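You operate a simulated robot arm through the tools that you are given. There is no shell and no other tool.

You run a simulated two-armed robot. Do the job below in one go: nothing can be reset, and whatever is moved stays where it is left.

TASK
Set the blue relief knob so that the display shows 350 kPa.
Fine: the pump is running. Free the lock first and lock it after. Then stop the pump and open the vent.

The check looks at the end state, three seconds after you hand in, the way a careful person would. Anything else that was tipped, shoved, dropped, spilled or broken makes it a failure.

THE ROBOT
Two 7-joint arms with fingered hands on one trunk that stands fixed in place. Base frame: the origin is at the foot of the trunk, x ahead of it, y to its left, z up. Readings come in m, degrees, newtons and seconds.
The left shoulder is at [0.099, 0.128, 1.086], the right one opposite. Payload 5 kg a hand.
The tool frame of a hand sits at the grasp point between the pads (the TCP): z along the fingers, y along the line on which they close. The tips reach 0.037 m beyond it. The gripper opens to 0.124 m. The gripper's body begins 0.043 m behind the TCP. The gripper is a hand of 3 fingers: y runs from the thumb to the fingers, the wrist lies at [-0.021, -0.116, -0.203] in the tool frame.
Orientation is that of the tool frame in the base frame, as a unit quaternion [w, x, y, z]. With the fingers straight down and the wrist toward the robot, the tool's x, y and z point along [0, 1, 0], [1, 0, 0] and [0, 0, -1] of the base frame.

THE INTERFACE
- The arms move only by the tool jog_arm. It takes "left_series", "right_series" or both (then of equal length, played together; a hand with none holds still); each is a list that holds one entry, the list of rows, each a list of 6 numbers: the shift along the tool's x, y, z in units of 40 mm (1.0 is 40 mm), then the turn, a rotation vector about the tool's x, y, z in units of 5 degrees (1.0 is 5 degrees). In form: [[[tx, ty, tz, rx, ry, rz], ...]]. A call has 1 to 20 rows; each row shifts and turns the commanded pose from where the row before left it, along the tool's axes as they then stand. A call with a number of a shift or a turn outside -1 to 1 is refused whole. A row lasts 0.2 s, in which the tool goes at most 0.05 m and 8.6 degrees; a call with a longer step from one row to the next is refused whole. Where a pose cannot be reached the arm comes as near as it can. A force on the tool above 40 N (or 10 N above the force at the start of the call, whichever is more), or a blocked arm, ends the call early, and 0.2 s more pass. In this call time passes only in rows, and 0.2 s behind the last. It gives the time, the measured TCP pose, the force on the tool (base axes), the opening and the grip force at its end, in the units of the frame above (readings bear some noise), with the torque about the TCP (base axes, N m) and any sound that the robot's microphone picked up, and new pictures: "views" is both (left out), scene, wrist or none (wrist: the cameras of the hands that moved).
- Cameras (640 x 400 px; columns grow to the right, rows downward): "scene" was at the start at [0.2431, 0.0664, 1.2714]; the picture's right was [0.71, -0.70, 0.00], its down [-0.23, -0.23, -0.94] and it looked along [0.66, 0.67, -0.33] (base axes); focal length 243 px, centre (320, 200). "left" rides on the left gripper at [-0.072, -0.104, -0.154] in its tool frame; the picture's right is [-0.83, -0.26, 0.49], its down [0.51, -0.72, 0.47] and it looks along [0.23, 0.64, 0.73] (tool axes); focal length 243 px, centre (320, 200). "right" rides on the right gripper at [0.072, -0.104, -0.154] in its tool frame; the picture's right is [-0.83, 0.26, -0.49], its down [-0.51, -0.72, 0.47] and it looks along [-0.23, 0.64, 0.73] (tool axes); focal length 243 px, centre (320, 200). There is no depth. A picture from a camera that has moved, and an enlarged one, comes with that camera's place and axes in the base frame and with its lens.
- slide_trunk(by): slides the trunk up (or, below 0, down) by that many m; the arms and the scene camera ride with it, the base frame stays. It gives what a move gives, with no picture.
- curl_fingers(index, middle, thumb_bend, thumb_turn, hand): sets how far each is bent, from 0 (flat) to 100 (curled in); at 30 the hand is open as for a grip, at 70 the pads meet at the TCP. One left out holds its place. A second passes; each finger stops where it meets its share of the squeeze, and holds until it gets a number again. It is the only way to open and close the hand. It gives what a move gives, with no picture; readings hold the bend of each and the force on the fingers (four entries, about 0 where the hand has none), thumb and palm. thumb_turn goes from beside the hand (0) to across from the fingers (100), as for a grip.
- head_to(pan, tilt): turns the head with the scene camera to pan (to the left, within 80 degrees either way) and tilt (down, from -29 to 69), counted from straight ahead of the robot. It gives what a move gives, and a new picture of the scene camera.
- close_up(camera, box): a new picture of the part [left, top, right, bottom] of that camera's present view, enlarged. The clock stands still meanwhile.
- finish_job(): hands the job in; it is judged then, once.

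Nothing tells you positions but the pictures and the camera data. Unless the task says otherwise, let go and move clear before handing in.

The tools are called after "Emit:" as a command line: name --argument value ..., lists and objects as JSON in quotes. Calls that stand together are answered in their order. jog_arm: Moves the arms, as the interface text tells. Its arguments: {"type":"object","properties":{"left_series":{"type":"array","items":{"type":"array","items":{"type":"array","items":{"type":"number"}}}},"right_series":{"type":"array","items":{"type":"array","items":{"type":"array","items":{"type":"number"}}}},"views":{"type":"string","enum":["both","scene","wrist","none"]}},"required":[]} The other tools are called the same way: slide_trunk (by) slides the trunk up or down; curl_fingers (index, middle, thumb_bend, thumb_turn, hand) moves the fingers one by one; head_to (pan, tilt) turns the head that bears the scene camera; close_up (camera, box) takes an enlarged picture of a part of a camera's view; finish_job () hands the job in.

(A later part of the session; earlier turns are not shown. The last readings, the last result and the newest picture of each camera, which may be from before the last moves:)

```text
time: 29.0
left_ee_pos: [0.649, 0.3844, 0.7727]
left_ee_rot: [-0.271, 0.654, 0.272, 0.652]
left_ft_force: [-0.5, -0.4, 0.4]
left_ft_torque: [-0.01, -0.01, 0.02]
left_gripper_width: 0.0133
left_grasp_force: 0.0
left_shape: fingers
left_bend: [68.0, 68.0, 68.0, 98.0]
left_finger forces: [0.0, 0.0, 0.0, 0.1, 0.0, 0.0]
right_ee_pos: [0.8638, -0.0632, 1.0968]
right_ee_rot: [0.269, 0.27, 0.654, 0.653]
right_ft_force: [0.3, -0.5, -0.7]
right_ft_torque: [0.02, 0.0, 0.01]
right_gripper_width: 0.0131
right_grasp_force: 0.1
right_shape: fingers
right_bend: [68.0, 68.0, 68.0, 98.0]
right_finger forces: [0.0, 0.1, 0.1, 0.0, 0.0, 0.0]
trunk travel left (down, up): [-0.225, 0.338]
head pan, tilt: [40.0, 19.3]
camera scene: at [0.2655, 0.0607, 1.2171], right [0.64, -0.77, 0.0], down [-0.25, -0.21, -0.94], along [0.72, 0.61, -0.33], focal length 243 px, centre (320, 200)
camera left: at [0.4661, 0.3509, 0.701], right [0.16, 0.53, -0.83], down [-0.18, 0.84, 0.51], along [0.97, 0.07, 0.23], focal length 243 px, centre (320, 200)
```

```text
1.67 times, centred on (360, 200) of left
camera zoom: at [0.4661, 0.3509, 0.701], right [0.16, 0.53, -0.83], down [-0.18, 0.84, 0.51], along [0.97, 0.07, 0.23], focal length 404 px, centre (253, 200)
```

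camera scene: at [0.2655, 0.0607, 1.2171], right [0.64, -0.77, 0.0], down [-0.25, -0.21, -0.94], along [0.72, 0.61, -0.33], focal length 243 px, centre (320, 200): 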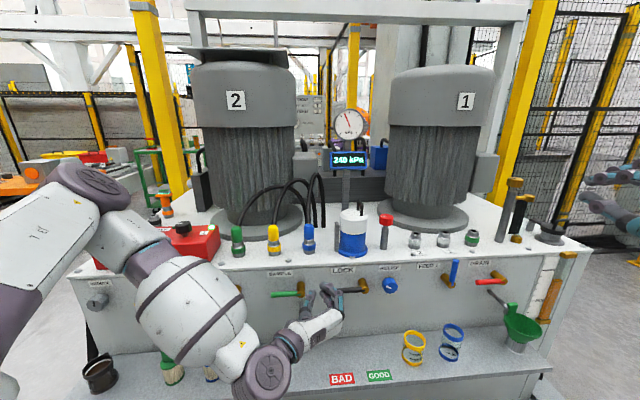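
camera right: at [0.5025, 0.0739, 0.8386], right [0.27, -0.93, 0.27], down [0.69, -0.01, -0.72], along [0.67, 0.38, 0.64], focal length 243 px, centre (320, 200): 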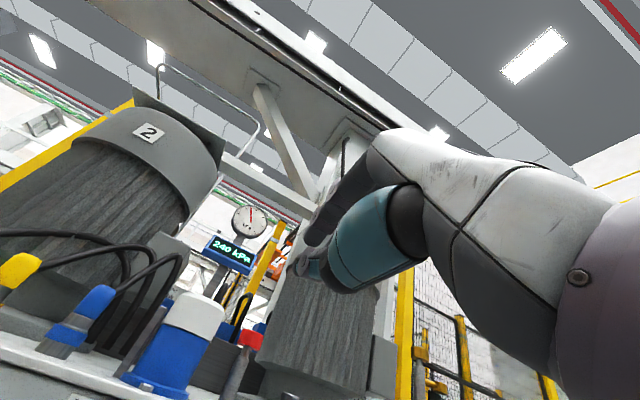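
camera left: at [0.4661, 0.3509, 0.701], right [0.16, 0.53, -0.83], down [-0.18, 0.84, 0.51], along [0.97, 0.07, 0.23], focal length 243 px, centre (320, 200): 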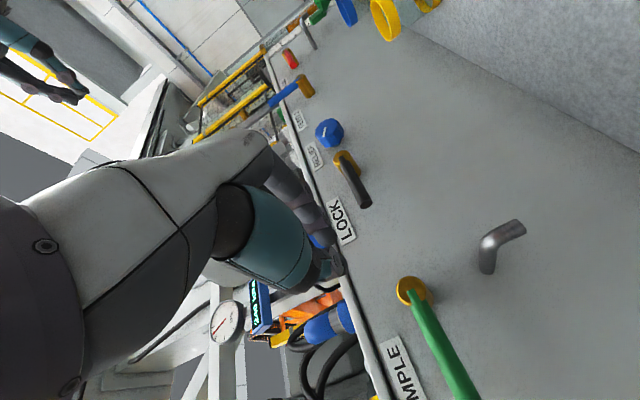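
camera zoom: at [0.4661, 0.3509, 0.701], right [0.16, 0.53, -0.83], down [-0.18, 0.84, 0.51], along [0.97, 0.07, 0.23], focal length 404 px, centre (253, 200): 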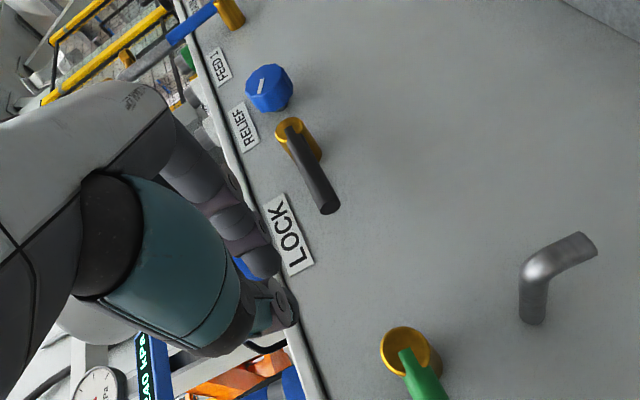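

The beak is two curled fingers on the right and the thumb on the left, with its tips about 35 mm beyond the TCP. I'll go down below the handle's height, then right under it, then forward.

Emit:
jog_arm --left_series '[[[-0.9, 0.0, 0, 0, 0, 0], [-0.9, 0.3, 0, 0, 0, 0], [-0.9, 0.55, 0, 0, 0, 0], [0, 0.55, 0, 0, 0, 0]]]' --views "none"

Emit:
jog_arm --left_series '[[[0, 0, 0.5, 0, 0, 0], [0, 0, 0.5, 0, 0, 0], [0, 0, 0.4, 0, 0, 0]]]' --views "both"

Emit:
close_up --camera "scene" --box '[260, 240, 420, 340]'

```text
time: 30.0
left_ee_pos: [0.6861, 0.343, 0.6685]
left_ee_rot: [-0.272, 0.653, 0.272, 0.653]
left_ft_force: [0.1, 0.1, 0.6]
left_ft_torque: [-0.02, 0.0, 0.04]
left_gripper_width: 0.0132
left_grasp_force: 0.1
left_shape: fingers
left_bend: [68.0, 68.0, 68.0, 98.0]
left_finger forces: [0.0, 0.1, 0.0, 0.1, 0.1, 0.1]
right_ee_pos: [0.8626, -0.0647, 1.0981]
right_ee_rot: [0.27, 0.27, 0.653, 0.654]
right_ft_force: [-0.2, 0.1, -0.3]
right_ft_torque: [0.02, 0.02, -0.01]
right_gripper_width: 0.0129
right_grasp_force: 0.2
right_shape: fingers
right_bend: [68.0, 68.0, 68.0, 98.0]
right_finger forces: [0.0, 0.0, 0.0, 0.0, 0.0, 0.0]
trunk travel left (down, up): [-0.225, 0.338]
head pan, tilt: [40.0, 19.3]
```

```text
time: 30.8
left_ee_pos: [0.7266, 0.3861, 0.6701]
left_ee_rot: [-0.271, 0.653, 0.271, 0.653]
left_ft_force: [0.3, 0.2, -0.5]
left_ft_torque: [-0.02, 0.02, 0.01]
left_gripper_width: 0.013
left_grasp_force: 0.2
left_shape: fingers
left_bend: [68.0, 68.0, 68.0, 98.0]
left_finger forces: [0.0, 0.0, 0.0, 0.0, 0.1, 0.0]
right_ee_pos: [0.863, -0.0641, 1.0978]
right_ee_rot: [0.269, 0.269, 0.654, 0.654]
right_ft_force: [0.2, 0.4, -0.6]
right_ft_torque: [-0.03, -0.04, -0.02]
right_gripper_width: 0.0132
right_grasp_force: 0.1
right_shape: fingers
right_bend: [68.0, 68.0, 68.0, 98.0]
right_finger forces: [0.0, 0.1, 0.0, 0.0, 0.1, 0.1]
trunk travel left (down, up): [-0.225, 0.338]
head pan, tilt: [40.0, 19.3]
camera scene: at [0.2644, 0.0602, 1.2174], right [0.64, -0.77, 0.0], down [-0.25, -0.21, -0.94], along [0.72, 0.61, -0.33], focal length 243 px, centre (320, 200)
camera left: at [0.5443, 0.352, 0.596], right [0.16, 0.53, -0.83], down [-0.18, 0.84, 0.51], along [0.97, 0.07, 0.23], focal length 243 px, centre (320, 200)
```

scene: 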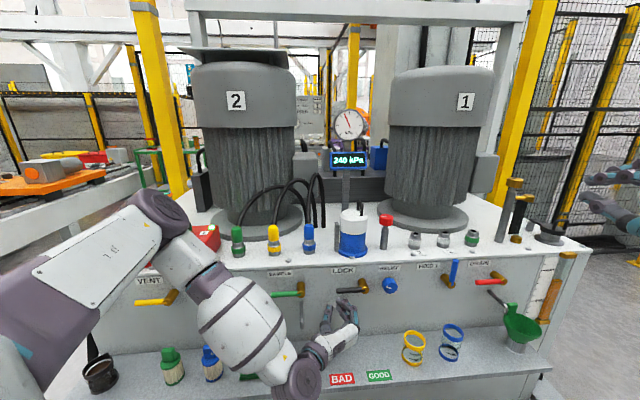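
left: 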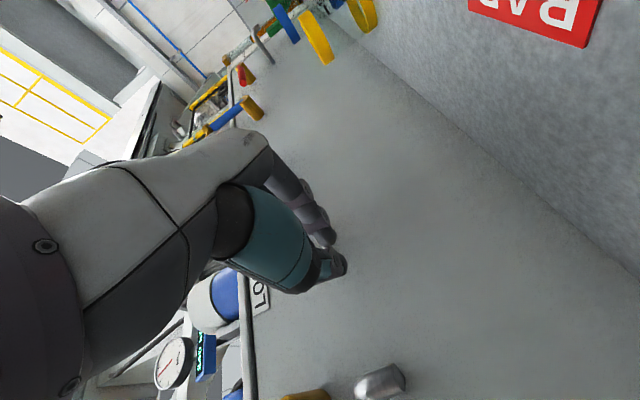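

```text
4.00 times, centred on (340, 290) of scene
camera zoom: at [0.2644, 0.0602, 1.2174], right [0.64, -0.77, 0.0], down [-0.25, -0.21, -0.94], along [0.72, 0.61, -0.33], focal length 973 px, centre (240, -160)
```

zoom: 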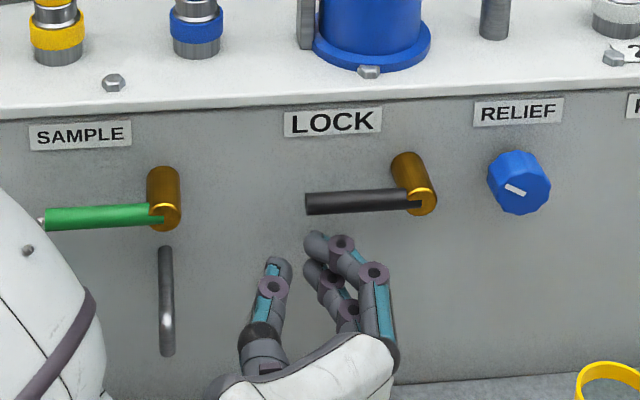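

The beak sits just below the outer half of the LOCK handle, with its tips slightly past the handle plane. I'll start pushing the handle up along the arc around its stem and check partway.

Emit:
jog_arm --left_series '[[[0.39, 0.05, 0, 0, 0, 0], [0.46, -0.23, 0, 0, 0, 0], [0.5, -0.1, 0, 0, 0, 0], [0.51, 0.03, 0, 0, 0, 0]]]' --views "none"

Emit:
close_up --camera "scene" --box '[260, 240, 420, 340]'

```text
time: 31.8
left_ee_pos: [0.7199, 0.3909, 0.7443]
left_ee_rot: [-0.272, 0.653, 0.272, 0.653]
left_ft_force: [0.3, 0.2, 0.2]
left_ft_torque: [0.01, 0.01, 0.0]
left_gripper_width: 0.0128
left_grasp_force: 0.4
left_shape: fingers
left_bend: [68.0, 68.0, 68.0, 98.0]
left_finger forces: [0.0, 0.2, 0.0, 0.0, 0.1, 0.0]
right_ee_pos: [0.8633, -0.0653, 1.0976]
right_ee_rot: [0.269, 0.27, 0.654, 0.653]
right_ft_force: [0.2, -0.2, 0.0]
right_ft_torque: [0.02, -0.04, 0.01]
right_gripper_width: 0.0129
right_grasp_force: 0.0
right_shape: fingers
right_bend: [68.0, 68.0, 68.0, 98.0]
right_finger forces: [0.0, 0.1, 0.0, 0.0, 0.0, 0.0]
trunk travel left (down, up): [-0.225, 0.338]
head pan, tilt: [40.0, 19.3]
```

```text
4.00 times, centred on (340, 290) of scene
camera zoom: at [0.264, 0.0599, 1.2176], right [0.64, -0.77, 0.0], down [-0.25, -0.21, -0.94], along [0.72, 0.61, -0.33], focal length 973 px, centre (240, -160)
```

zoom: 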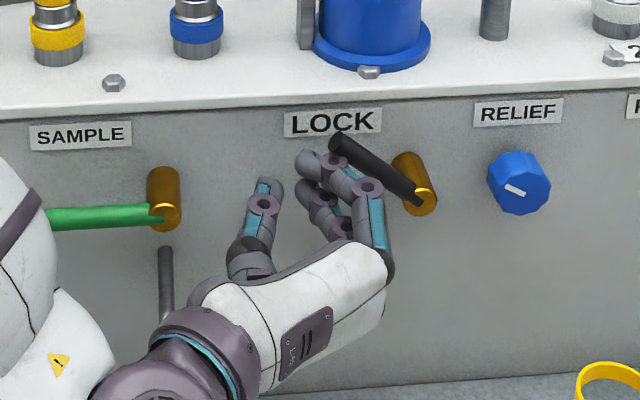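

The handle has swung to about 45° with very little force. I'll continue the arc up to vertical.

Emit:
jog_arm --left_series '[[[0.48, 0.165, 0, 0, 0, 0], [0.425, 0.285, 0, 0, 0, 0], [0.34, 0.38, 0, 0, 0, 0], [0, 0.3, 0, 0, 0, 0]]]' --views "none"

Emit:
close_up --camera "scene" --box '[260, 220, 420, 320]'

```text
time: 32.8
left_ee_pos: [0.7512, 0.3602, 0.7935]
left_ee_rot: [-0.271, 0.653, 0.272, 0.652]
left_ft_force: [-0.9, -0.9, -0.1]
left_ft_torque: [0.03, 0.01, 0.0]
left_gripper_width: 0.0129
left_grasp_force: 0.0
left_shape: fingers
left_bend: [68.0, 68.0, 68.0, 98.0]
left_finger forces: [0.0, 0.9, 0.0, 0.0, 0.0, 0.0]
right_ee_pos: [0.8628, -0.0635, 1.0975]
right_ee_rot: [0.27, 0.27, 0.654, 0.654]
right_ft_force: [0.2, -0.6, -0.7]
right_ft_torque: [0.03, -0.02, 0.02]
right_gripper_width: 0.0129
right_grasp_force: 0.0
right_shape: fingers
right_bend: [68.0, 68.0, 68.0, 98.0]
right_finger forces: [0.0, 0.0, 0.0, 0.0, 0.1, 0.0]
trunk travel left (down, up): [-0.225, 0.338]
head pan, tilt: [40.0, 19.3]
```

```text
4.00 times, centred on (340, 270) of scene
camera zoom: at [0.2647, 0.06, 1.2174], right [0.64, -0.77, 0.0], down [-0.25, -0.21, -0.94], along [0.72, 0.61, -0.33], focal length 973 px, centre (240, -80)
```

zoom: 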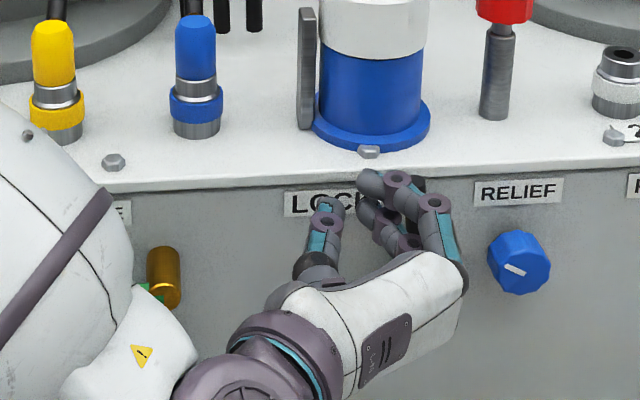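

The handle is hidden behind the hand but near vertical. I'll nudge gently right to find its end stop, watching the force.

Emit:
jog_arm --left_series '[[[0, 0.2, 0, 0, 0, 0], [0, 0.2, 0, 0, 0, 0]]]' --views "wrist"

Emit:
close_up --camera "scene" --box '[260, 220, 420, 320]'

```text
time: 33.4
left_ee_pos: [0.7605, 0.3499, 0.7936]
left_ee_rot: [-0.272, 0.653, 0.272, 0.653]
left_ft_force: [-5.0, 1.4, -0.5]
left_ft_torque: [-0.03, -0.1, 0.04]
left_gripper_width: 0.0129
left_grasp_force: 2.2
left_shape: fingers
left_bend: [68.0, 71.0, 68.0, 98.0]
left_finger forces: [0.0, 5.5, 0.0, 0.0, 0.0, 0.0]
right_ee_pos: [0.8614, -0.0651, 1.0969]
right_ee_rot: [0.27, 0.268, 0.654, 0.654]
right_ft_force: [0.7, -0.8, 0.8]
right_ft_torque: [0.0, 0.03, -0.04]
right_gripper_width: 0.0129
right_grasp_force: 0.1
right_shape: fingers
right_bend: [68.0, 68.0, 68.0, 98.0]
right_finger forces: [0.0, 0.0, 0.1, 0.0, 0.0, 0.0]
trunk travel left (down, up): [-0.225, 0.338]
head pan, tilt: [40.0, 19.3]
camera left: at [0.5788, 0.3155, 0.7206], right [0.16, 0.53, -0.83], down [-0.18, 0.84, 0.51], along [0.97, 0.07, 0.23], focal length 243 px, centre (320, 200)
```

left: 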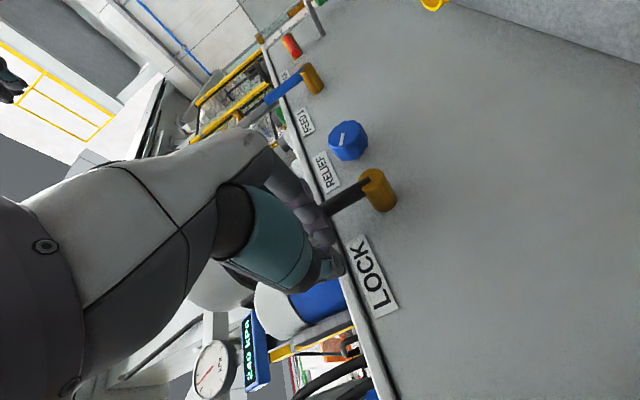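

```text
4.00 times, centred on (340, 270) of scene
camera zoom: at [0.2635, 0.0604, 1.2177], right [0.64, -0.77, 0.0], down [-0.25, -0.21, -0.94], along [0.72, 0.61, -0.33], focal length 973 px, centre (240, -80)
```

zoom: 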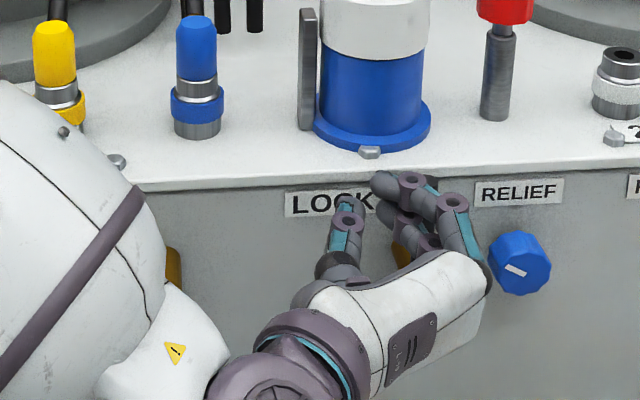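

The lock handle has met its stop at vertical, parallel to FEED 1's open handle, with about 5 N of resistance. I'll back the hand off and look at the lock and knob.

Emit:
jog_arm --left_series '[[[0, -0.4, 0, 0, 0, 0], [0, -0.2, -0.6, 0, 0, 0], [0, -0.5, -0.8, 0, 0, 0], [0.2, -0.8, -0.5, 0, 0, 0], [0.2, -0.8, 0, 0, 0, 0], [0.2, -0.8, 0, 0, 0, 0]]]' --views "scene"

Emit:
close_up --camera "scene" --box '[340, 250, 436, 310]'

Emit:
close_up --camera "left" --box '[240, 0, 480, 200]'

```text
time: 34.8
left_ee_pos: [0.6088, 0.3908, 0.8192]
left_ee_rot: [-0.271, 0.652, 0.271, 0.654]
left_ft_force: [-0.1, 0.4, 0.5]
left_ft_torque: [-0.02, 0.01, -0.06]
left_gripper_width: 0.0128
left_grasp_force: 0.2
left_shape: fingers
left_bend: [68.0, 68.0, 68.0, 98.0]
left_finger forces: [0.1, 0.0, 0.1, 0.0, 0.0, 0.1]
right_ee_pos: [0.8605, -0.0647, 1.0982]
right_ee_rot: [0.269, 0.268, 0.654, 0.654]
right_ft_force: [0.6, 0.3, 0.4]
right_ft_torque: [0.01, 0.0, -0.04]
right_gripper_width: 0.0132
right_grasp_force: 0.0
right_shape: fingers
right_bend: [68.0, 68.0, 68.0, 98.0]
right_finger forces: [0.0, 0.0, 0.1, 0.0, 0.1, 0.0]
trunk travel left (down, up): [-0.225, 0.338]
head pan, tilt: [40.0, 19.3]
camera scene: at [0.2627, 0.0605, 1.218], right [0.64, -0.77, 0.0], down [-0.25, -0.21, -0.94], along [0.72, 0.61, -0.33], focal length 243 px, centre (320, 200)
```

scene: 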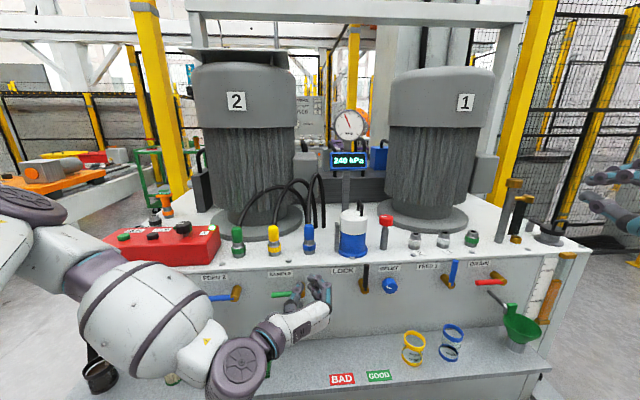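

```text
6.67 times, centred on (388, 280) of scene
camera zoom: at [0.2627, 0.0605, 1.218], right [0.64, -0.77, 0.0], down [-0.25, -0.21, -0.94], along [0.72, 0.61, -0.33], focal length 1622 px, centre (-133, -333)
```

zoom: 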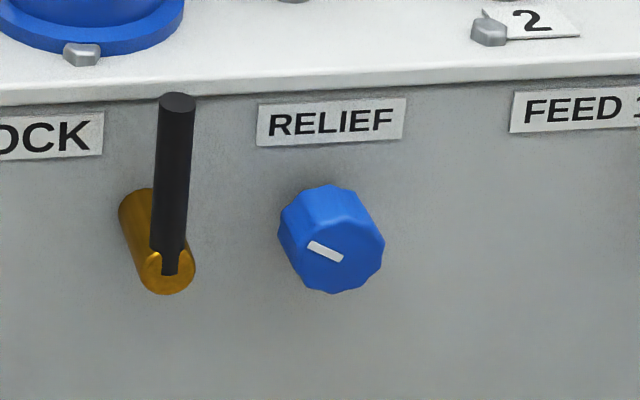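

```text
2.00 times, centred on (360, 100) of left
camera zoom: at [0.4262, 0.3576, 0.7457], right [0.16, 0.53, -0.83], down [-0.18, 0.84, 0.51], along [0.97, 0.07, 0.23], focal length 485 px, centre (240, 400)
```

zoom: 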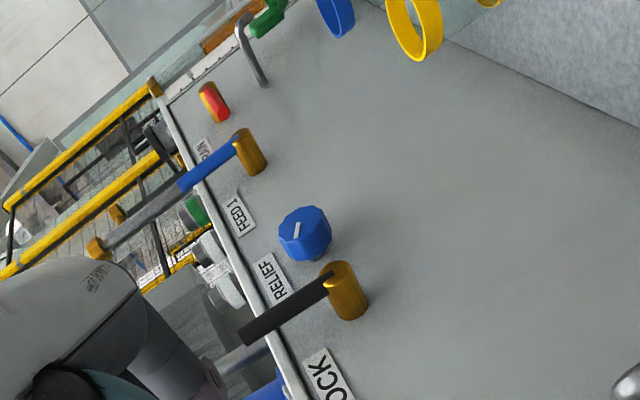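

LOCK is now vertical (free). The RELIEF pointer sits at about 9–10 o'clock, and the knob face centre is at about [0.861, 0.287, 0.727]. I'll bring the left hand in front of the knob with a moderate finger opening, keeping the thumb clear of the lock stem.

Emit:
jog_arm --left_series '[[[-0.28, 0.79, 0, 0, 0, 0], [-0.28, 0.79, 0, 0, 0, 0], [-0.28, 0.79, 0, 0, 0, 0], [-0.28, 0.79, 0, 0, 0, 0], [-0.28, 0.79, 0, 0, 0, 0], [-0.28, 0.79, 0, 0, 0, 0], [-0.28, 0.79, 0, 0, 0, 0], [-0.28, 0.79, 0, 0, 0, 0]]]' --views "none"

Emit:
curl_fingers --hand "left" --index 42 --middle 42 --thumb_bend 47

Emit:
close_up --camera "left" --box '[0, 0, 640, 400]'

Emit:
close_up --camera "scene" --box '[320, 240, 480, 340]'

```text
time: 36.6
left_ee_pos: [0.7897, 0.2141, 0.7279]
left_ee_rot: [-0.271, 0.653, 0.271, 0.653]
left_ft_force: [0.0, -0.8, -0.5]
left_ft_torque: [0.01, 0.02, 0.03]
left_gripper_width: 0.0127
left_grasp_force: 0.0
left_shape: fingers
left_bend: [68.0, 68.0, 68.0, 98.0]
left_finger forces: [0.1, 0.1, 0.0, 0.0, 0.0, 0.1]
right_ee_pos: [0.8627, -0.0657, 1.0958]
right_ee_rot: [0.268, 0.27, 0.654, 0.654]
right_ft_force: [0.2, -0.7, -0.7]
right_ft_torque: [-0.01, -0.02, 0.04]
right_gripper_width: 0.013
right_grasp_force: 0.0
right_shape: fingers
right_bend: [68.0, 68.0, 68.0, 98.0]
right_finger forces: [0.0, 0.0, 0.0, 0.0, 0.0, 0.0]
trunk travel left (down, up): [-0.225, 0.338]
head pan, tilt: [40.0, 19.3]
```

```text
time: 37.6
left_ee_pos: [0.7884, 0.2151, 0.7288]
left_ee_rot: [-0.272, 0.653, 0.272, 0.652]
left_ft_force: [0.6, -0.4, 0.6]
left_ft_torque: [0.0, -0.01, 0.01]
left_gripper_width: 0.0841
left_grasp_force: 0.0
left_shape: fingers
left_bend: [42.0, 42.0, 47.0, 98.0]
left_finger forces: [0.0, 0.1, 0.0, 0.0, 0.1, 0.0]
right_ee_pos: [0.8621, -0.0649, 1.097]
right_ee_rot: [0.27, 0.27, 0.654, 0.653]
right_ft_force: [0.4, 0.4, 0.1]
right_ft_torque: [0.0, 0.03, 0.04]
right_gripper_width: 0.0129
right_grasp_force: 0.0
right_shape: fingers
right_bend: [68.0, 68.0, 68.0, 98.0]
right_finger forces: [0.0, 0.0, 0.0, 0.0, 0.1, 0.0]
trunk travel left (down, up): [-0.225, 0.338]
head pan, tilt: [40.0, 19.3]
```

```text
1.00 times, centred on (320, 200) of left (not enlarged: the box is as wide or as high as the picture)
camera zoom: at [0.6074, 0.1814, 0.6552], right [0.16, 0.53, -0.83], down [-0.18, 0.84, 0.51], along [0.97, 0.07, 0.23], focal length 243 px, centre (320, 200)
```

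zoom: 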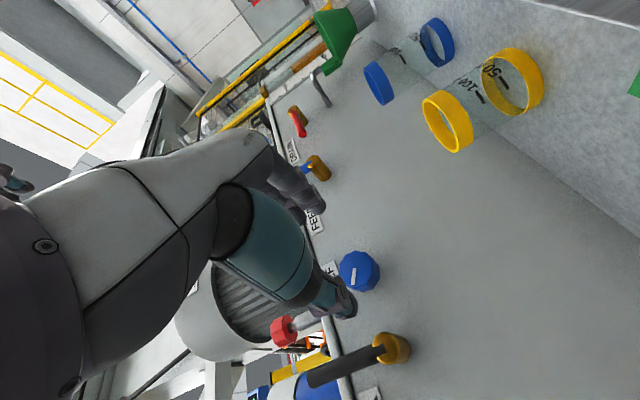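

```text
4.00 times, centred on (400, 290) of scene
camera zoom: at [0.2643, 0.0602, 1.2175], right [0.64, -0.77, 0.0], down [-0.25, -0.21, -0.94], along [0.72, 0.61, -0.33], focal length 973 px, centre (0, -160)
```

zoom: 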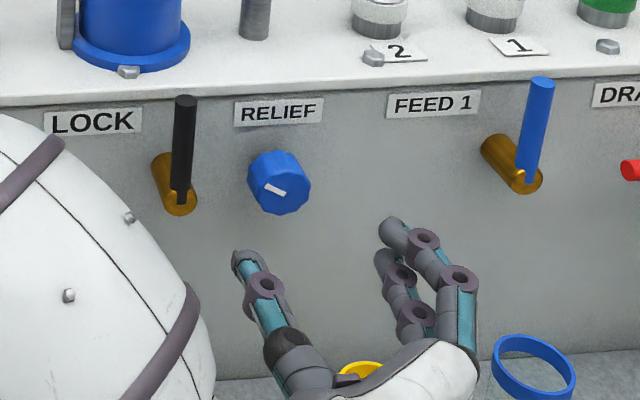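

The hand is centred in front of the knob, with the thumb and fingers straddling it and the thumb passing the lock stem with about 1.5 cm of clearance. Now I'll move forward.

Emit:
jog_arm --left_series '[[[0, 0, 0.5, 0, 0, 0], [0, 0, 0.5, 0, 0, 0], [0, 0, 0.5, 0, 0, 0], [0, 0, 0.5, 0, 0, 0], [-0.03, 0, 0.3, 0, 0, 0]]]' --views "both"

Emit:
close_up --camera "scene" --box '[320, 240, 480, 340]'

Emit:
close_up --camera "left" --box '[240, 160, 440, 340]'

```text
time: 38.8
left_ee_pos: [0.8536, 0.2806, 0.7281]
left_ee_rot: [-0.272, 0.653, 0.272, 0.653]
left_ft_force: [-0.9, -0.4, -0.1]
left_ft_torque: [0.0, -0.01, 0.0]
left_gripper_width: 0.0844
left_grasp_force: 0.1
left_shape: fingers
left_bend: [42.0, 42.0, 47.0, 98.0]
left_finger forces: [0.0, 0.0, 0.0, 0.0, 0.0, 0.0]
right_ee_pos: [0.8623, -0.065, 1.0965]
right_ee_rot: [0.27, 0.269, 0.653, 0.654]
right_ft_force: [-0.1, -0.5, -1.1]
right_ft_torque: [0.02, -0.02, -0.03]
right_gripper_width: 0.0128
right_grasp_force: 0.1
right_shape: fingers
right_bend: [68.0, 68.0, 68.0, 98.0]
right_finger forces: [0.0, 0.0, 0.1, 0.0, 0.1, 0.0]
trunk travel left (down, up): [-0.225, 0.338]
head pan, tilt: [40.0, 19.3]
camera scene: at [0.2644, 0.0602, 1.2175], right [0.64, -0.77, 0.0], down [-0.25, -0.21, -0.94], along [0.72, 0.61, -0.33], focal length 243 px, centre (320, 200)
camera left: at [0.6711, 0.2463, 0.6543], right [0.16, 0.53, -0.83], down [-0.18, 0.84, 0.51], along [0.97, 0.07, 0.23], focal length 243 px, centre (320, 200)
```

scene: 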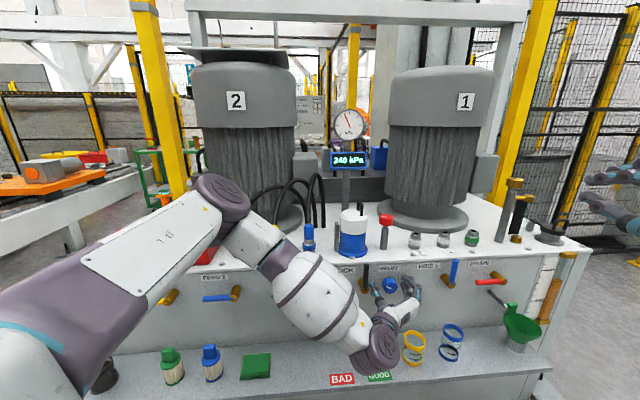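
left: 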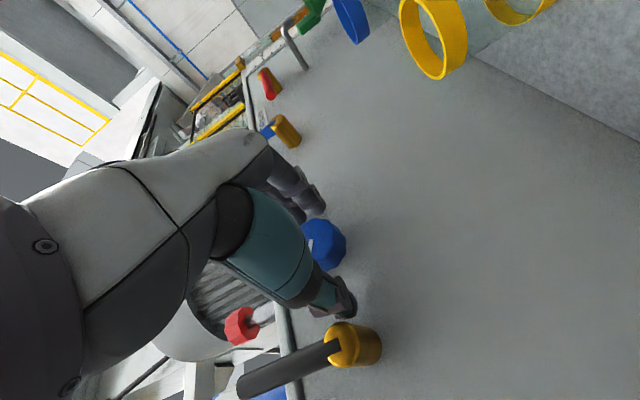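

```text
4.00 times, centred on (400, 290) of scene
camera zoom: at [0.2644, 0.0602, 1.2175], right [0.64, -0.77, 0.0], down [-0.25, -0.21, -0.94], along [0.72, 0.61, -0.33], focal length 973 px, centre (0, -160)
```

zoom: 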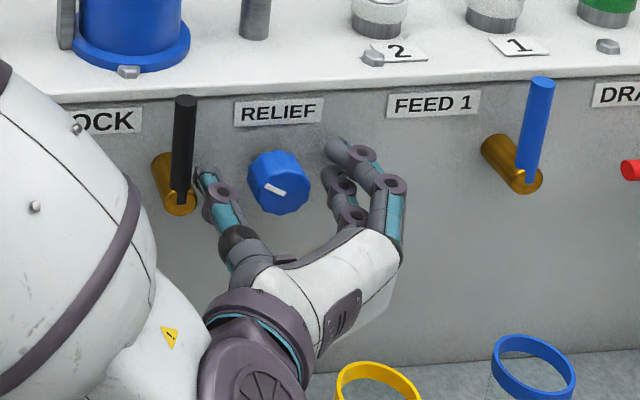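

```text
2.22 times, centred on (340, 250) of left
camera zoom: at [0.6711, 0.2463, 0.6543], right [0.16, 0.53, -0.83], down [-0.18, 0.84, 0.51], along [0.97, 0.07, 0.23], focal length 539 px, centre (276, 89)
```

zoom: 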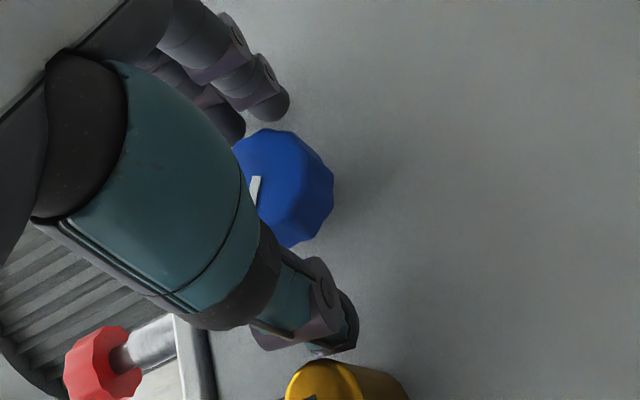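

The knob sits between thumb and fingers. I'll close the grip on it.

Emit:
curl_fingers --hand "left" --index 66 --middle 66 --thumb_bend 66

Emit:
close_up --camera "scene" --box '[320, 240, 480, 340]'

Emit:
close_up --camera "scene" --box '[310, 100, 390, 180]'

```text
time: 39.8
left_ee_pos: [0.854, 0.2795, 0.7281]
left_ee_rot: [-0.27, 0.653, 0.271, 0.654]
left_ft_force: [11.7, -7.4, 3.0]
left_ft_torque: [0.06, -0.15, -0.42]
left_gripper_width: 0.0415
left_grasp_force: 11.0
left_shape: fingers
left_bend: [56.0, 62.0, 62.0, 97.0]
left_finger forces: [10.9, 6.8, 0.0, 0.0, 5.0, 0.0]
right_ee_pos: [0.863, -0.066, 1.0968]
right_ee_rot: [0.269, 0.269, 0.654, 0.654]
right_ft_force: [-0.4, -0.4, 1.0]
right_ft_torque: [-0.04, 0.01, -0.04]
right_gripper_width: 0.0127
right_grasp_force: 0.0
right_shape: fingers
right_bend: [68.0, 68.0, 68.0, 98.0]
right_finger forces: [0.0, 0.0, 0.0, 0.1, 0.1, 0.0]
trunk travel left (down, up): [-0.225, 0.338]
head pan, tilt: [40.0, 19.3]
```

```text
4.00 times, centred on (400, 290) of scene
camera zoom: at [0.265, 0.0594, 1.2174], right [0.64, -0.77, 0.0], down [-0.25, -0.21, -0.94], along [0.72, 0.61, -0.33], focal length 973 px, centre (0, -160)
```

zoom: 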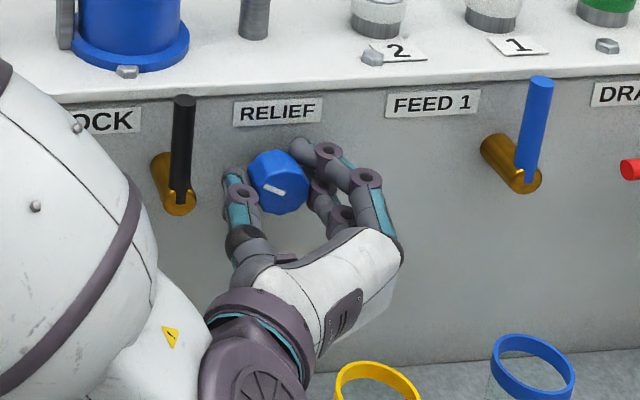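

```text
5.00 times, centred on (350, 140) of scene
camera zoom: at [0.265, 0.0594, 1.2174], right [0.64, -0.77, 0.0], down [-0.25, -0.21, -0.94], along [0.72, 0.61, -0.33], focal length 1216 px, centre (170, 500)
```

zoom: 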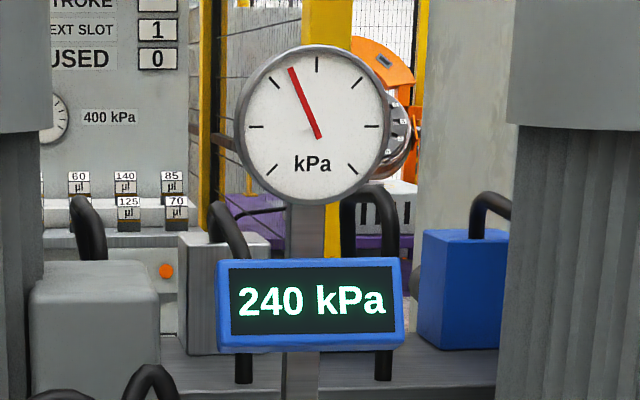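

The knob is gripped (about 11 N) and the gauge and display are readable. I'll turn clockwise in small steps to see which way and how fast the reading changes.

Emit:
jog_arm --left_series '[[[0, 0, 0, 0, 0, 0.5], [0, 0, 0, 0, 0, 0.5], [0, 0, 0, 0, 0, 0.5], [0, 0, 0, 0, 0, 0.5]]]' --views "none"

Emit:
close_up --camera "scene" --box '[320, 240, 480, 340]'

Emit:
close_up --camera "scene" --box '[310, 100, 390, 180]'

```text
time: 40.8
left_ee_pos: [0.8535, 0.2804, 0.7262]
left_ee_rot: [-0.329, 0.673, 0.213, 0.628]
left_ft_force: [12.2, -12.1, 5.9]
left_ft_torque: [0.08, -0.2, -0.61]
left_gripper_width: 0.0414
left_grasp_force: 12.4
left_shape: fingers
left_bend: [56.0, 61.0, 62.0, 98.0]
left_finger forces: [10.7, 10.4, 0.0, 0.0, 4.2, 0.0]
right_ee_pos: [0.8623, -0.0661, 1.0973]
right_ee_rot: [0.27, 0.27, 0.653, 0.654]
right_ft_force: [0.4, -0.4, 0.6]
right_ft_torque: [0.02, 0.0, -0.02]
right_gripper_width: 0.013
right_grasp_force: 0.1
right_shape: fingers
right_bend: [68.0, 68.0, 68.0, 98.0]
right_finger forces: [0.0, 0.0, 0.1, 0.0, 0.0, 0.0]
trunk travel left (down, up): [-0.225, 0.338]
head pan, tilt: [40.0, 19.3]
```

```text
4.00 times, centred on (400, 290) of scene
camera zoom: at [0.2646, 0.0587, 1.2175], right [0.64, -0.77, 0.0], down [-0.25, -0.21, -0.94], along [0.72, 0.61, -0.33], focal length 973 px, centre (0, -160)
```

zoom: 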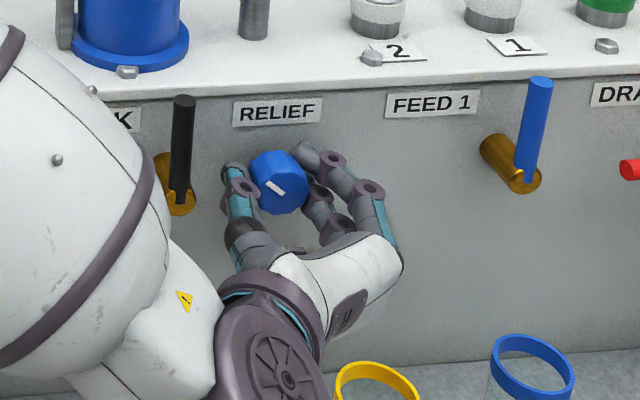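

```text
5.00 times, centred on (350, 140) of scene
camera zoom: at [0.2646, 0.0587, 1.2175], right [0.64, -0.77, 0.0], down [-0.25, -0.21, -0.94], along [0.72, 0.61, -0.33], focal length 1216 px, centre (170, 500)
```

zoom: 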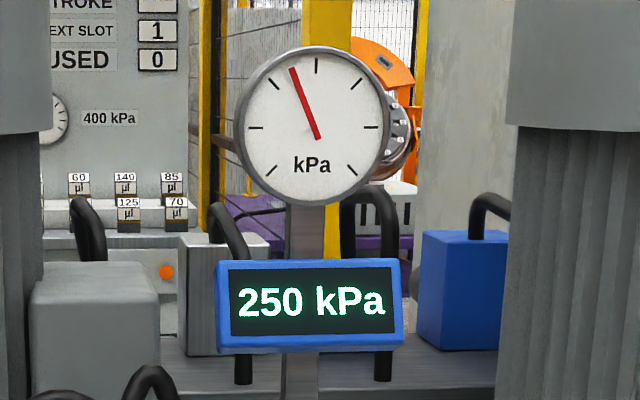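

The reading rose to 250 after 10° clockwise, so clockwise increases it. I'll continue turning and watch the forearm's clearance.

Emit:
jog_arm --left_series '[[[0, 0, 0, 0, 0, 0.5], [0, 0, 0, 0, 0, 0.5], [0, 0, 0, 0, 0, 0.5], [0, 0, 0, 0, 0, 0.5]]]' --views "both"

Emit:
close_up --camera "scene" --box '[320, 240, 480, 340]'

Emit:
close_up --camera "scene" --box '[310, 100, 390, 180]'

```text
time: 41.8
left_ee_pos: [0.8533, 0.2801, 0.7268]
left_ee_rot: [-0.382, 0.689, 0.153, 0.596]
left_ft_force: [12.6, -15.4, 4.8]
left_ft_torque: [0.06, -0.2, -0.66]
left_gripper_width: 0.041
left_grasp_force: 12.8
left_shape: fingers
left_bend: [56.0, 61.0, 62.0, 98.0]
left_finger forces: [10.0, 12.0, 0.0, 0.1, 3.9, 0.0]
right_ee_pos: [0.8629, -0.0667, 1.0968]
right_ee_rot: [0.27, 0.271, 0.653, 0.654]
right_ft_force: [0.5, -0.5, 0.8]
right_ft_torque: [-0.02, -0.01, 0.0]
right_gripper_width: 0.0132
right_grasp_force: 0.0
right_shape: fingers
right_bend: [68.0, 68.0, 68.0, 98.0]
right_finger forces: [0.0, 0.0, 0.0, 0.0, 0.0, 0.1]
trunk travel left (down, up): [-0.225, 0.338]
head pan, tilt: [40.0, 19.3]
camera scene: at [0.2649, 0.0585, 1.2174], right [0.64, -0.77, 0.0], down [-0.25, -0.21, -0.94], along [0.72, 0.61, -0.33], focal length 243 px, centre (320, 200)
camera left: at [0.6583, 0.259, 0.6939], right [-0.03, 0.72, -0.69], down [-0.02, 0.69, 0.73], along [1.0, 0.04, 0.0], focal length 243 px, centre (320, 200)
```

scene: 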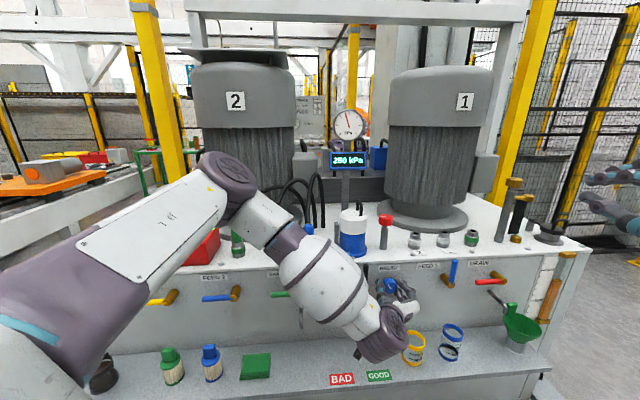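
left: 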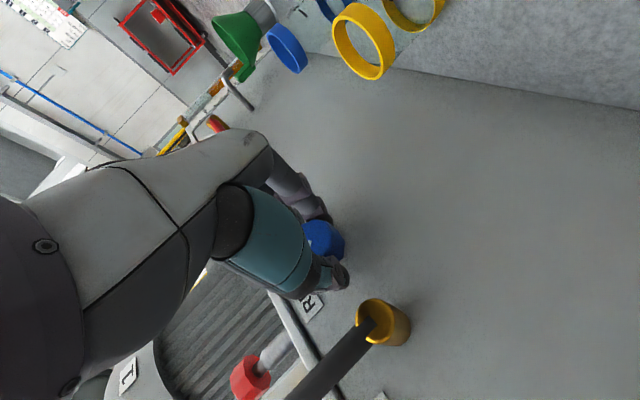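

```text
4.00 times, centred on (400, 290) of scene
camera zoom: at [0.2649, 0.0585, 1.2174], right [0.64, -0.77, 0.0], down [-0.25, -0.21, -0.94], along [0.72, 0.61, -0.33], focal length 973 px, centre (0, -160)
```

zoom: 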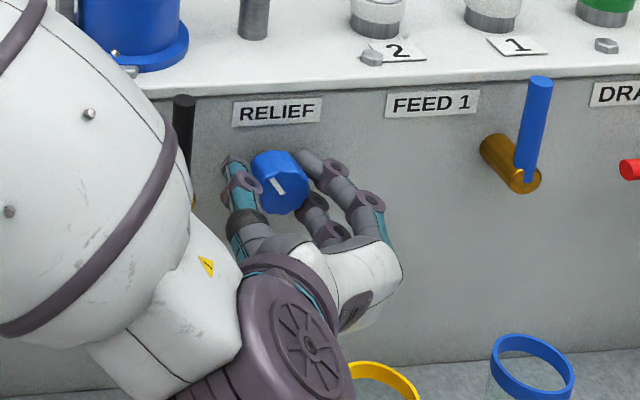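

```text
5.00 times, centred on (350, 140) of scene
camera zoom: at [0.2649, 0.0585, 1.2174], right [0.64, -0.77, 0.0], down [-0.25, -0.21, -0.94], along [0.72, 0.61, -0.33], focal length 1216 px, centre (170, 500)
```

zoom: 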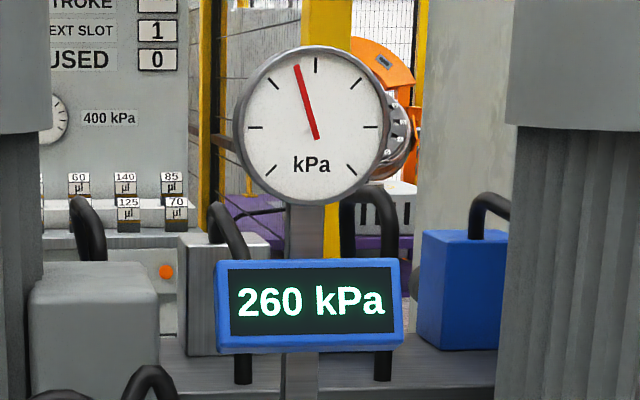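

It now reads 260 with the hand 20° round, so roughly 1 kPa per degree unless the display lags. I'll pause briefly with a null move to check for lag while continuing the turn.

Emit:
jog_arm --left_series '[[[0, 0, 0, 0, 0, 0], [0, 0, 0, 0, 0, 0], [0, 0, 0, 0, 0, 0], [0, 0, 0, 0, 0, 0], [0, 0, 0, 0, 0, 0]]]' --views "none"

Emit:
close_up --camera "scene" --box '[310, 100, 390, 180]'

Emit:
jog_arm --left_series '[[[0, 0, 0, 0, 0, 0.6], [0, 0, 0, 0, 0, 0.6], [0, 0, 0, 0, 0, 0.6], [0, 0, 0, 0, 0, 0.6], [0, 0, 0, 0, 0, 0.6], [0, 0, 0, 0, 0, 0]]]' --views "both"

Emit:
close_up --camera "scene" --box '[310, 100, 390, 180]'

Emit:
close_up --camera "scene" --box '[320, 240, 480, 340]'

```text
time: 43.0
left_ee_pos: [0.8525, 0.2798, 0.7266]
left_ee_rot: [-0.381, 0.69, 0.153, 0.596]
left_ft_force: [10.8, -16.3, 3.2]
left_ft_torque: [0.05, -0.13, -0.71]
left_gripper_width: 0.0408
left_grasp_force: 12.5
left_shape: fingers
left_bend: [56.0, 60.0, 62.0, 98.0]
left_finger forces: [10.1, 11.6, 0.0, 0.1, 3.9, 0.1]
right_ee_pos: [0.8622, -0.0655, 1.0962]
right_ee_rot: [0.269, 0.27, 0.653, 0.654]
right_ft_force: [-0.3, 0.5, 0.1]
right_ft_torque: [-0.01, -0.02, -0.01]
right_gripper_width: 0.013
right_grasp_force: 0.0
right_shape: fingers
right_bend: [68.0, 68.0, 68.0, 98.0]
right_finger forces: [0.1, 0.0, 0.1, 0.1, 0.0, 0.1]
trunk travel left (down, up): [-0.225, 0.338]
head pan, tilt: [40.0, 19.3]
```

```text
5.00 times, centred on (350, 140) of scene
camera zoom: at [0.2649, 0.0586, 1.2174], right [0.64, -0.77, 0.0], down [-0.25, -0.21, -0.94], along [0.72, 0.61, -0.33], focal length 1216 px, centre (170, 500)
```

zoom: 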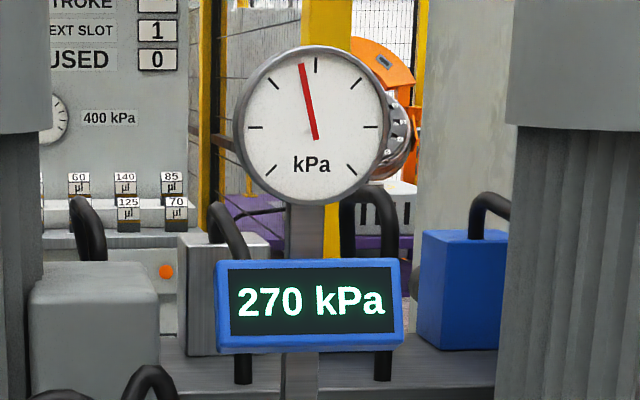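

```text
time: 44.4
left_ee_pos: [0.854, 0.2792, 0.7272]
left_ee_rot: [-0.456, 0.704, 0.063, 0.54]
left_ft_force: [8.7, -14.6, -0.3]
left_ft_torque: [-0.03, -0.03, -0.61]
left_gripper_width: 0.0401
left_grasp_force: 13.1
left_shape: fingers
left_bend: [57.0, 60.0, 62.0, 98.0]
left_finger forces: [8.8, 11.4, 0.0, 0.1, 5.2, 0.0]
right_ee_pos: [0.8641, -0.066, 1.0966]
right_ee_rot: [0.269, 0.27, 0.654, 0.654]
right_ft_force: [-0.2, -0.9, -0.1]
right_ft_torque: [0.0, 0.0, 0.0]
right_gripper_width: 0.0128
right_grasp_force: 0.0
right_shape: fingers
right_bend: [68.0, 68.0, 68.0, 98.0]
right_finger forces: [0.0, 0.0, 0.0, 0.1, 0.1, 0.1]
trunk travel left (down, up): [-0.225, 0.338]
head pan, tilt: [40.0, 19.3]
camera scene: at [0.2651, 0.0589, 1.2174], right [0.64, -0.77, 0.0], down [-0.25, -0.21, -0.94], along [0.72, 0.61, -0.33], focal length 243 px, centre (320, 200)
camera left: at [0.6557, 0.2617, 0.7266], right [-0.14, 0.84, -0.53], down [0.12, 0.54, 0.83], along [0.98, 0.06, -0.18], focal length 243 px, centre (320, 200)
```

scene: 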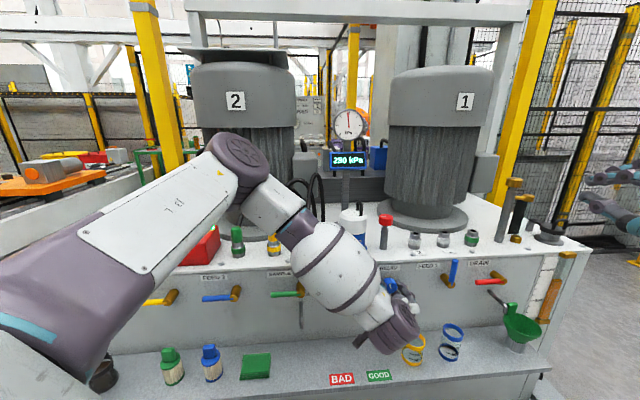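
left: 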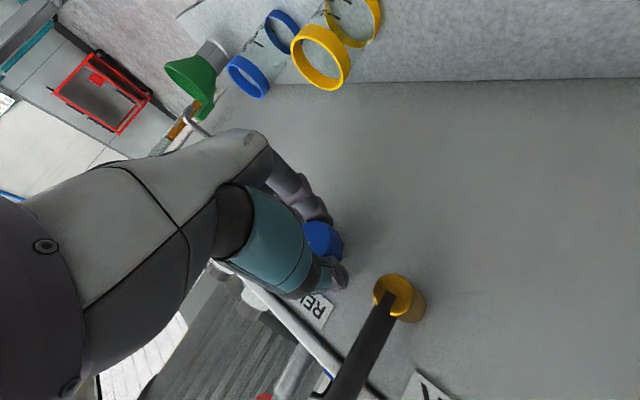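

```text
5.00 times, centred on (350, 140) of scene
camera zoom: at [0.2651, 0.0589, 1.2174], right [0.64, -0.77, 0.0], down [-0.25, -0.21, -0.94], along [0.72, 0.61, -0.33], focal length 1216 px, centre (170, 500)
```

zoom: 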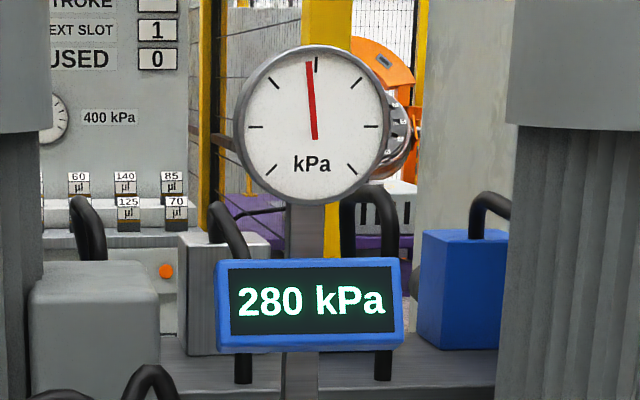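

```text
4.00 times, centred on (400, 290) of scene
camera zoom: at [0.2651, 0.0589, 1.2174], right [0.64, -0.77, 0.0], down [-0.25, -0.21, -0.94], along [0.72, 0.61, -0.33], focal length 973 px, centre (0, -160)
```

zoom: 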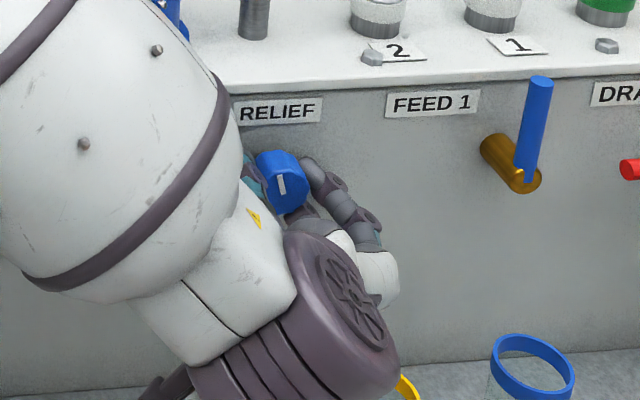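

There is clear lag: it rose to 270 while still. I'll hold about 4 s to see where it settles at 35° of turn.

Emit:
jog_arm --left_series '[[[0, 0, 0, 0, 0, 0], [0, 0, 0, 0, 0, 0], [0, 0, 0, 0, 0, 0], [0, 0, 0, 0, 0, 0], [0, 0, 0, 0, 0, 0], [0, 0, 0, 0, 0, 0], [0, 0, 0, 0, 0, 0], [0, 0, 0, 0, 0, 0], [0, 0, 0, 0, 0, 0], [0, 0, 0, 0, 0, 0], [0, 0, 0, 0, 0, 0], [0, 0, 0, 0, 0, 0], [0, 0, 0, 0, 0, 0], [0, 0, 0, 0, 0, 0], [0, 0, 0, 0, 0, 0], [0, 0, 0, 0, 0, 0], [0, 0, 0, 0, 0, 0], [0, 0, 0, 0, 0, 0], [0, 0, 0, 0, 0, 0], [0, 0, 0, 0, 0, 0]]]' --views "none"

Emit:
close_up --camera "scene" --box '[310, 100, 390, 180]'

```text
time: 48.6
left_ee_pos: [0.8551, 0.2793, 0.7274]
left_ee_rot: [-0.456, 0.705, 0.062, 0.54]
left_ft_force: [7.0, -11.6, -1.0]
left_ft_torque: [-0.05, 0.0, -0.52]
left_gripper_width: 0.0401
left_grasp_force: 12.2
left_shape: fingers
left_bend: [57.0, 60.0, 62.0, 98.0]
left_finger forces: [9.0, 10.2, 0.0, 0.0, 5.6, 0.0]
right_ee_pos: [0.8622, -0.066, 1.0959]
right_ee_rot: [0.269, 0.27, 0.654, 0.654]
right_ft_force: [0.7, 0.3, 0.2]
right_ft_torque: [0.01, 0.02, 0.0]
right_gripper_width: 0.0129
right_grasp_force: 0.2
right_shape: fingers
right_bend: [68.0, 68.0, 68.0, 98.0]
right_finger forces: [0.0, 0.0, 0.0, 0.1, 0.0, 0.0]
trunk travel left (down, up): [-0.225, 0.338]
head pan, tilt: [40.0, 19.3]
```

```text
5.00 times, centred on (350, 140) of scene
camera zoom: at [0.2651, 0.059, 1.2174], right [0.64, -0.77, 0.0], down [-0.25, -0.21, -0.94], along [0.72, 0.61, -0.33], focal length 1216 px, centre (170, 500)
```

zoom: 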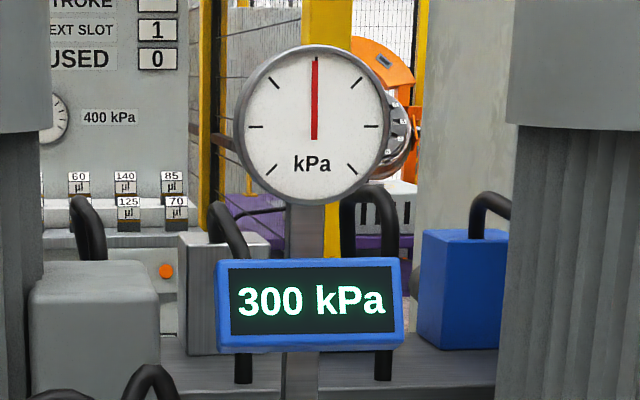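

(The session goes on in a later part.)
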